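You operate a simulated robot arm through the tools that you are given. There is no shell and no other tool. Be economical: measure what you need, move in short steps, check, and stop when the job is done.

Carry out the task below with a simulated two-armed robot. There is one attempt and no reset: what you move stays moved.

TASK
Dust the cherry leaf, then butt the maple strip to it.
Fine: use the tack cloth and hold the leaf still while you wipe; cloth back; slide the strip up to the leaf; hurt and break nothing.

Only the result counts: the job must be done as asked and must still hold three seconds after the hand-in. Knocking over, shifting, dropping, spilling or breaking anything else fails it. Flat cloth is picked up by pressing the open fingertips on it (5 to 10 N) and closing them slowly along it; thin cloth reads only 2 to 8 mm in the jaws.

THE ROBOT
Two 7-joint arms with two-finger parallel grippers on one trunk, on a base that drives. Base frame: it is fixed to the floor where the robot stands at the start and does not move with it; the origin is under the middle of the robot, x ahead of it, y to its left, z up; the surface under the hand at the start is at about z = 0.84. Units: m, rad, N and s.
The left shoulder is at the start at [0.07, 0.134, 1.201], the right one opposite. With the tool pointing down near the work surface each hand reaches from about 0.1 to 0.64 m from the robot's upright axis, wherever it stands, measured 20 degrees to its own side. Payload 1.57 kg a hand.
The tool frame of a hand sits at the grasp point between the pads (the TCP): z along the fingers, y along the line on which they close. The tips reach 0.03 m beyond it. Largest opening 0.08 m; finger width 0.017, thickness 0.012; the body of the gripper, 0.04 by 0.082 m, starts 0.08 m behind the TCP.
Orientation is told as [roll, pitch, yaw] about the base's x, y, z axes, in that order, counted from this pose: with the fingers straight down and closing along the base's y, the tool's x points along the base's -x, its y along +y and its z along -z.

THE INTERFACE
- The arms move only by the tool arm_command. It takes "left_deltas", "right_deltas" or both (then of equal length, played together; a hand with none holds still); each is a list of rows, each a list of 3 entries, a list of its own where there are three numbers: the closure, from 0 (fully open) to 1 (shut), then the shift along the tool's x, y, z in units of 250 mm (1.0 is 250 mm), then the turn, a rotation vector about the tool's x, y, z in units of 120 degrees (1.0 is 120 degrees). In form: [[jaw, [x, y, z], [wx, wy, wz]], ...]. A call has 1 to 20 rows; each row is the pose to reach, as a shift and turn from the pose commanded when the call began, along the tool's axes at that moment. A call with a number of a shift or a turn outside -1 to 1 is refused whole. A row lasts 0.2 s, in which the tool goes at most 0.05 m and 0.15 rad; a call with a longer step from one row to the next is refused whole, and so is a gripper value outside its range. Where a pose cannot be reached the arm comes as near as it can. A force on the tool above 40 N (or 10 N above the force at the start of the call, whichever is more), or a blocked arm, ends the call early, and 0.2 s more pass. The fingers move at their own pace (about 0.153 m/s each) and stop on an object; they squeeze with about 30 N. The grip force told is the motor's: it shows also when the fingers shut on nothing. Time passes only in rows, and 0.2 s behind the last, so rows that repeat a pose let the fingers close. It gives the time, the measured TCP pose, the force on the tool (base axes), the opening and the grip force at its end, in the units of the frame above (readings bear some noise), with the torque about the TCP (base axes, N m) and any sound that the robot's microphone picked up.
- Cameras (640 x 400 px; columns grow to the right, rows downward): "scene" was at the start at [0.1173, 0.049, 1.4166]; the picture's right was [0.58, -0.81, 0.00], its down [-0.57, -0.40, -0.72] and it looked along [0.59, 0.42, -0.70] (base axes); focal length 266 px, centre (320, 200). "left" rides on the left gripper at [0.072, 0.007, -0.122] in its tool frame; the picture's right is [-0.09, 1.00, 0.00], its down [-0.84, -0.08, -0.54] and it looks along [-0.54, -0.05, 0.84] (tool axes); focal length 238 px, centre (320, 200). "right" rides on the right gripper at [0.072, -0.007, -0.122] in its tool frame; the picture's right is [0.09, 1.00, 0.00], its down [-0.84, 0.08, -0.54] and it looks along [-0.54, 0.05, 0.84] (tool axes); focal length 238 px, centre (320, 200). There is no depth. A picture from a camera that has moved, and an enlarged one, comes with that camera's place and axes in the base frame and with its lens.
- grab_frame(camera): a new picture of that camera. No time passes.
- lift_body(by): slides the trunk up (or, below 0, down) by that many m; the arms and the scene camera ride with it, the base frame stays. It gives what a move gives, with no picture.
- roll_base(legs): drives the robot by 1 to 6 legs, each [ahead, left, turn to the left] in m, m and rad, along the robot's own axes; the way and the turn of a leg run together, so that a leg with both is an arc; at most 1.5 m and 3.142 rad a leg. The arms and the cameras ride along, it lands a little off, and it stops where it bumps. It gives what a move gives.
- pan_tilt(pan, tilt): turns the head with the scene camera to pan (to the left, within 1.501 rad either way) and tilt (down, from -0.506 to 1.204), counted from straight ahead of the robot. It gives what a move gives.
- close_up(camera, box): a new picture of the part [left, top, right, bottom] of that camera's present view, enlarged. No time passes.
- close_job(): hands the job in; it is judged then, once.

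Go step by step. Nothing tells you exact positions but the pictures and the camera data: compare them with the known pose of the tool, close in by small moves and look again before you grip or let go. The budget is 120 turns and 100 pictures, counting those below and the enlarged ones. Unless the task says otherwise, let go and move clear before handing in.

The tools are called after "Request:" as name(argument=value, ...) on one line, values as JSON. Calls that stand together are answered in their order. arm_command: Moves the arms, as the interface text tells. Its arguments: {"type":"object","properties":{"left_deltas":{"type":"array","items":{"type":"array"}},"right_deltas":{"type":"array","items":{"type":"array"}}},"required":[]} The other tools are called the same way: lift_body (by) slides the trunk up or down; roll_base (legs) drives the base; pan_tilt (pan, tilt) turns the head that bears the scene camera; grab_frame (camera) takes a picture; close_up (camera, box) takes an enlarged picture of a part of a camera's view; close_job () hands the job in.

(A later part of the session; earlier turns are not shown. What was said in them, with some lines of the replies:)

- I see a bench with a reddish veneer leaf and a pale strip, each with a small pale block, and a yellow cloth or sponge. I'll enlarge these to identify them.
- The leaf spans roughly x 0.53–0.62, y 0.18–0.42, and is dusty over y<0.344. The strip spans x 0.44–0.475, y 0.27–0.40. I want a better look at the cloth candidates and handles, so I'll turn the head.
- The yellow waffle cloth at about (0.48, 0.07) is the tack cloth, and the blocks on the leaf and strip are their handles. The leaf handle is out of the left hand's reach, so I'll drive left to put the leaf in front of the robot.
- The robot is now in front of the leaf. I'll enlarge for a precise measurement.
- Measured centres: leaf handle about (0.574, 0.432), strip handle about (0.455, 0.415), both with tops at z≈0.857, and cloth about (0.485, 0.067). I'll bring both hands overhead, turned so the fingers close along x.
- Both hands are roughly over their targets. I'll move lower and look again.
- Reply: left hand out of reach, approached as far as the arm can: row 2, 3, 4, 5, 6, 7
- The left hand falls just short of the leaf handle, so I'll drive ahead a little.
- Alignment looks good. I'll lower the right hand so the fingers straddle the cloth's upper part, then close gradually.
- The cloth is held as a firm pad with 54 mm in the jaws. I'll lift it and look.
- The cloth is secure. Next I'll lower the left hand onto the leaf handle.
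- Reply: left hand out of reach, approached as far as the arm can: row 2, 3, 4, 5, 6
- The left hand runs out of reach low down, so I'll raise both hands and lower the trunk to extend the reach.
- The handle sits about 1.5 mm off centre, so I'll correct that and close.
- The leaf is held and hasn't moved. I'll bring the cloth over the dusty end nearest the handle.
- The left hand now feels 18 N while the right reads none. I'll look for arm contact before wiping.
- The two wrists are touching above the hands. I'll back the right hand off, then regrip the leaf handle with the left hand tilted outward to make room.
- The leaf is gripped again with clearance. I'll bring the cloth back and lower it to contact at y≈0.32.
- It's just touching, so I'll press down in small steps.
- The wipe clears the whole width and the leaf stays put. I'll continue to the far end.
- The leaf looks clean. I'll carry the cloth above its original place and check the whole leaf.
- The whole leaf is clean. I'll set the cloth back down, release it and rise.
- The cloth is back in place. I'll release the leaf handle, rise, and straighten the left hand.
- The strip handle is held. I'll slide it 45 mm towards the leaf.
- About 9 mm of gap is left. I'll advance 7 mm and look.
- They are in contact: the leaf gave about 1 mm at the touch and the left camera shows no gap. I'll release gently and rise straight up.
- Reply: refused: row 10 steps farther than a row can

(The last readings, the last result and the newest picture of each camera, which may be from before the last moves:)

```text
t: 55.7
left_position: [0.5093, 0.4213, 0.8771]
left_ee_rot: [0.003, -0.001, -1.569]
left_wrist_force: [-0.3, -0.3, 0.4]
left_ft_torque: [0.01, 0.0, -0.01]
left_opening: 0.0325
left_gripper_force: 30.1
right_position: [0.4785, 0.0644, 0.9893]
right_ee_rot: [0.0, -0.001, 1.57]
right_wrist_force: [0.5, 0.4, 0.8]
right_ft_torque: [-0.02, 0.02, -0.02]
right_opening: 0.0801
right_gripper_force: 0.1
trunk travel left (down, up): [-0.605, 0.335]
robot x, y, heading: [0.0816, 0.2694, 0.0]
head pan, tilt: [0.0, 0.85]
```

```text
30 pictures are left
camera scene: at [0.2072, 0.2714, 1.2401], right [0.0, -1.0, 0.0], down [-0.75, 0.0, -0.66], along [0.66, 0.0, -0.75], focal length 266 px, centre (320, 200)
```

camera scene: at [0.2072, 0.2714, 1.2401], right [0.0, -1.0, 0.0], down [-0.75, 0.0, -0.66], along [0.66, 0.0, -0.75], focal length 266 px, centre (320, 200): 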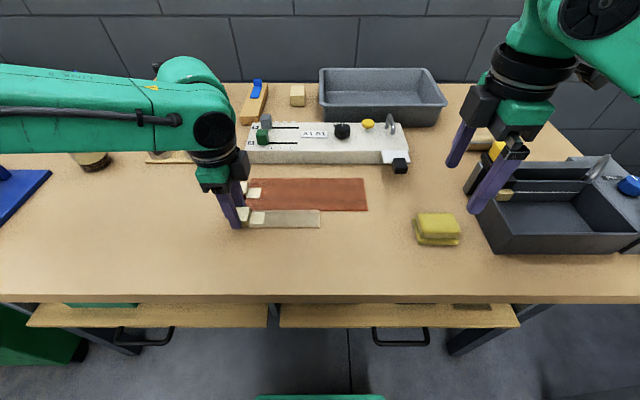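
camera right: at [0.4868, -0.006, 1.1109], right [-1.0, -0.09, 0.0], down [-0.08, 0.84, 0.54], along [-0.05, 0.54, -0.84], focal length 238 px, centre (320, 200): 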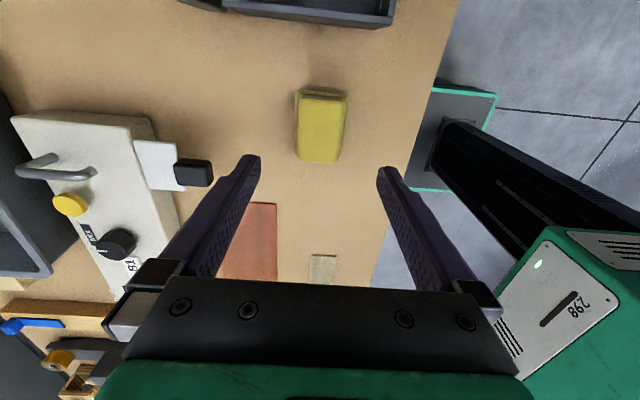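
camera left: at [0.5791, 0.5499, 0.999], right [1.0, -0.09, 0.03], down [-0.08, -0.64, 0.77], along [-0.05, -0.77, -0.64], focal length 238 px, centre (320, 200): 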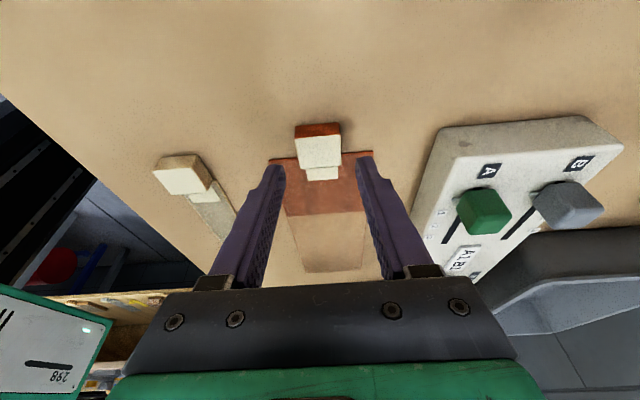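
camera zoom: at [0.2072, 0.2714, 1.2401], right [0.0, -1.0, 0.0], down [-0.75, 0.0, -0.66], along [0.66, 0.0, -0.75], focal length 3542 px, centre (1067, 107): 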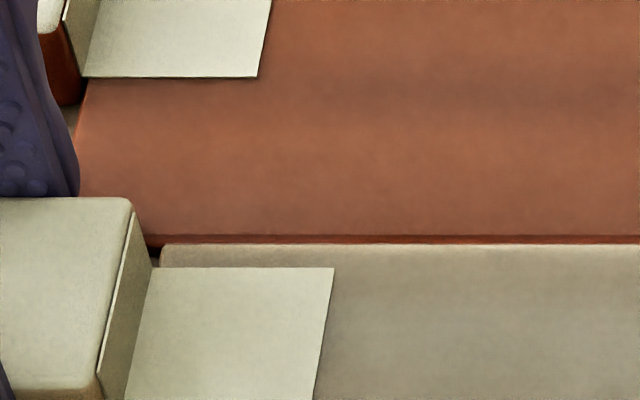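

The call was refused for one oversized step, so I'll repeat it with smaller ones.

Request:
arm_command(left_deltas=[[0.7, [0, 0, 0], [0, 0, 0]], [0.55, [0, 0, 0], [0, 0, 0]], [0.48, [0, 0, 0], [0, 0, 0]], [0.45, [0, 0, 0], [0, 0, 0]], [0.45, [0, 0, 0], [0, 0, 0]], [0.45, [0, 0, -0.04], [0, 0, 0]], [0.45, [0, 0, -0.12], [0, 0, 0]], [0.45, [0, 0, -0.25], [0, 0, 0]], [0.45, [0, 0, -0.4], [0, 0, 0]], [0.45, [0.1, -0.05, -0.5], [0, 0, 0]], [0.45, [0.22, -0.1, -0.5], [0, 0, 0]], [0.45, [0.34, -0.15, -0.5], [0, 0, 0]], [0.45, [0.34, -0.15, -0.5], [0, 0, 0]]])

Request:
close_up(camera="scene", box=[220, 170, 380, 270])

Request:
grab_frame(camera="scene")

```text
t: 58.5
left_position: [0.473, 0.5062, 1.0009]
left_ee_rot: [0.0, 0.0, -1.57]
left_wrist_force: [-0.2, 0.8, -0.6]
left_ft_torque: [-0.01, 0.04, 0.02]
left_opening: 0.0438
left_gripper_force: 0.0
right_position: [0.4782, 0.0634, 0.9897]
right_ee_rot: [0.001, 0.0, 1.57]
right_wrist_force: [-0.5, 0.3, 0.2]
right_ft_torque: [0.03, -0.02, 0.04]
right_opening: 0.0802
right_gripper_force: 0.1
trunk travel left (down, up): [-0.605, 0.335]
robot x, y, heading: [0.0783, 0.2676, 0.005]
head pan, tilt: [0.0, 0.85]
```

```text
4.00 times, centred on (300, 220) of scene
camera zoom: at [0.2075, 0.2707, 1.2401], right [0.0, -1.0, 0.0], down [-0.75, 0.0, -0.66], along [0.66, 0.0, -0.75], focal length 1063 px, centre (400, 120)
```

zoom: 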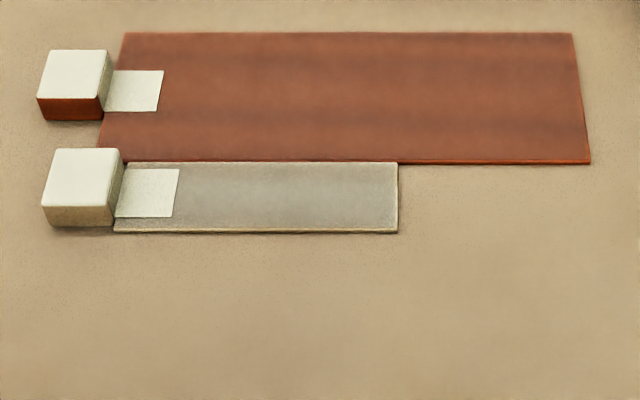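

```text
28 pictures are left
camera scene: at [0.2075, 0.2707, 1.2401], right [0.0, -1.0, 0.0], down [-0.75, 0.0, -0.66], along [0.66, 0.0, -0.75], focal length 266 px, centre (320, 200)
```

scene: 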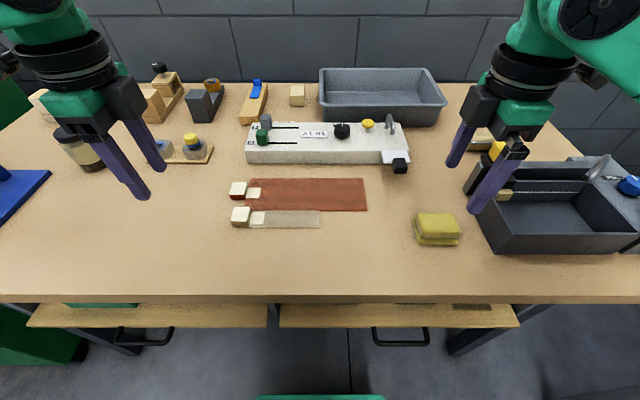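

Both hands are clear. One last enlarged look at the joint.

Request:
close_up(camera="scene", box=[244, 198, 276, 218])

Request:
close_up(camera="scene", box=[296, 198, 328, 218])

```text
16.00 times, centred on (260, 208) of scene
camera zoom: at [0.2075, 0.2707, 1.2401], right [0.0, -1.0, 0.0], down [-0.75, 0.0, -0.66], along [0.66, 0.0, -0.75], focal length 4251 px, centre (1280, 72)
```

zoom: 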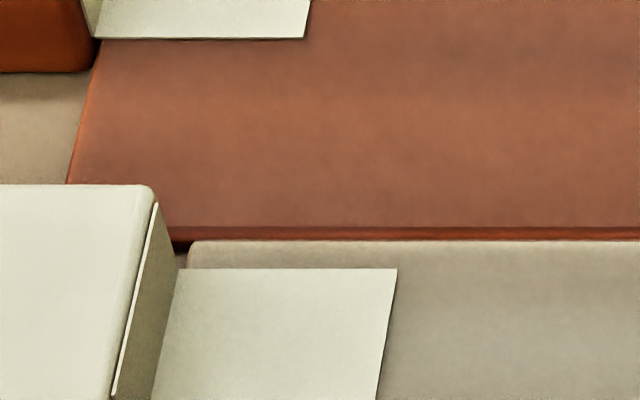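

```text
16.00 times, centred on (312, 208) of scene
camera zoom: at [0.2075, 0.2707, 1.2401], right [0.0, -1.0, 0.0], down [-0.75, 0.0, -0.66], along [0.66, 0.0, -0.75], focal length 4251 px, centre (448, 72)
```

zoom: 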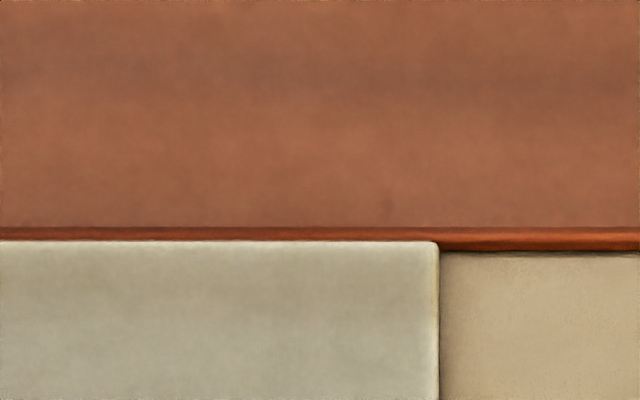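

Request:
close_up(camera="scene", box=[200, 160, 392, 280])

Request:
grab_frame(camera="left")

Request:
grab_frame(camera="right")

```text
3.33 times, centred on (296, 220) of scene
camera zoom: at [0.2075, 0.2707, 1.2401], right [0.0, -1.0, 0.0], down [-0.75, 0.0, -0.66], along [0.66, 0.0, -0.75], focal length 886 px, centre (400, 133)
```

zoom: 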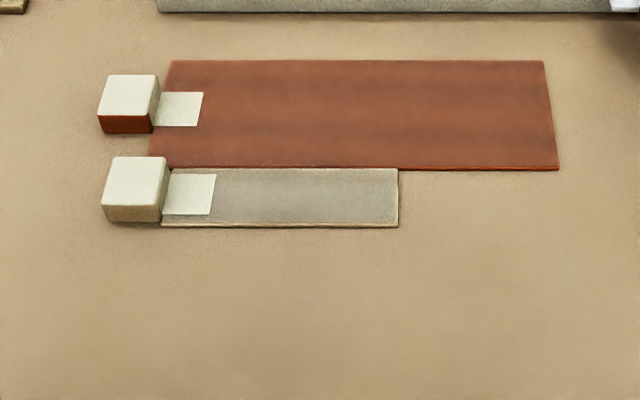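

```text
24 pictures are left
camera left: at [0.4806, 0.578, 1.1219], right [1.0, -0.09, 0.0], down [-0.08, -0.84, 0.54], along [-0.05, -0.54, -0.84], focal length 238 px, centre (320, 200)
```

left: 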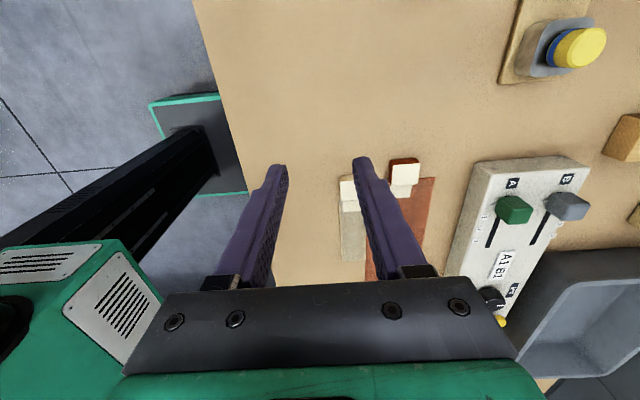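

```text
23 pictures are left
camera right: at [0.4868, -0.0064, 1.1106], right [-1.0, -0.09, 0.0], down [-0.08, 0.84, 0.54], along [-0.05, 0.54, -0.84], focal length 238 px, centre (320, 200)
```

right: 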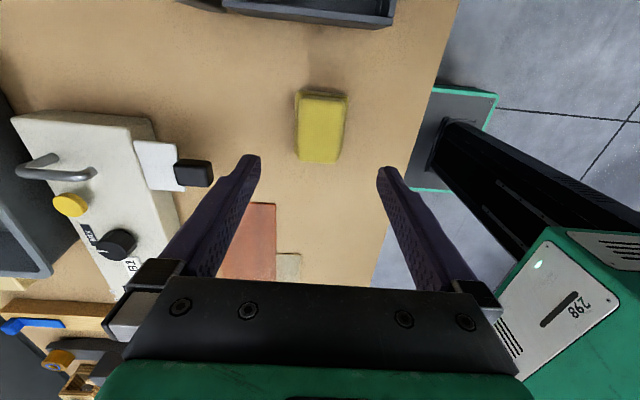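

Wiped the cherry leaf clean, put the tack cloth back where it was, and slid the maple strip up against the leaf. The leaf moved about 1 mm at the touch, the strip may have eased back about 0.3 mm on release, and both hands are clear.

Request:
close_job()

```text
The job is handed in.
```

The cherry leaf is wiped clean, the tack cloth is back where it was, and the maple strip sits against the leaf's long edge. I handed the job in with both hands clear.

- **Leaf shift:** the leaf moved about 1 mm when the strip touched it. I had let go of it by then, because the left hand was sliding the strip.
- **Joint:** the strip may have eased back by about 0.3 mm when I released it. The pictures can't settle whether that leaves a hairline gap.
- **Arm contact:** the two wrists touched once before the wipe, with about 18 N on the left hand. I backed off and regripped the leaf's handle at a tilt. Nothing on the bench moved.
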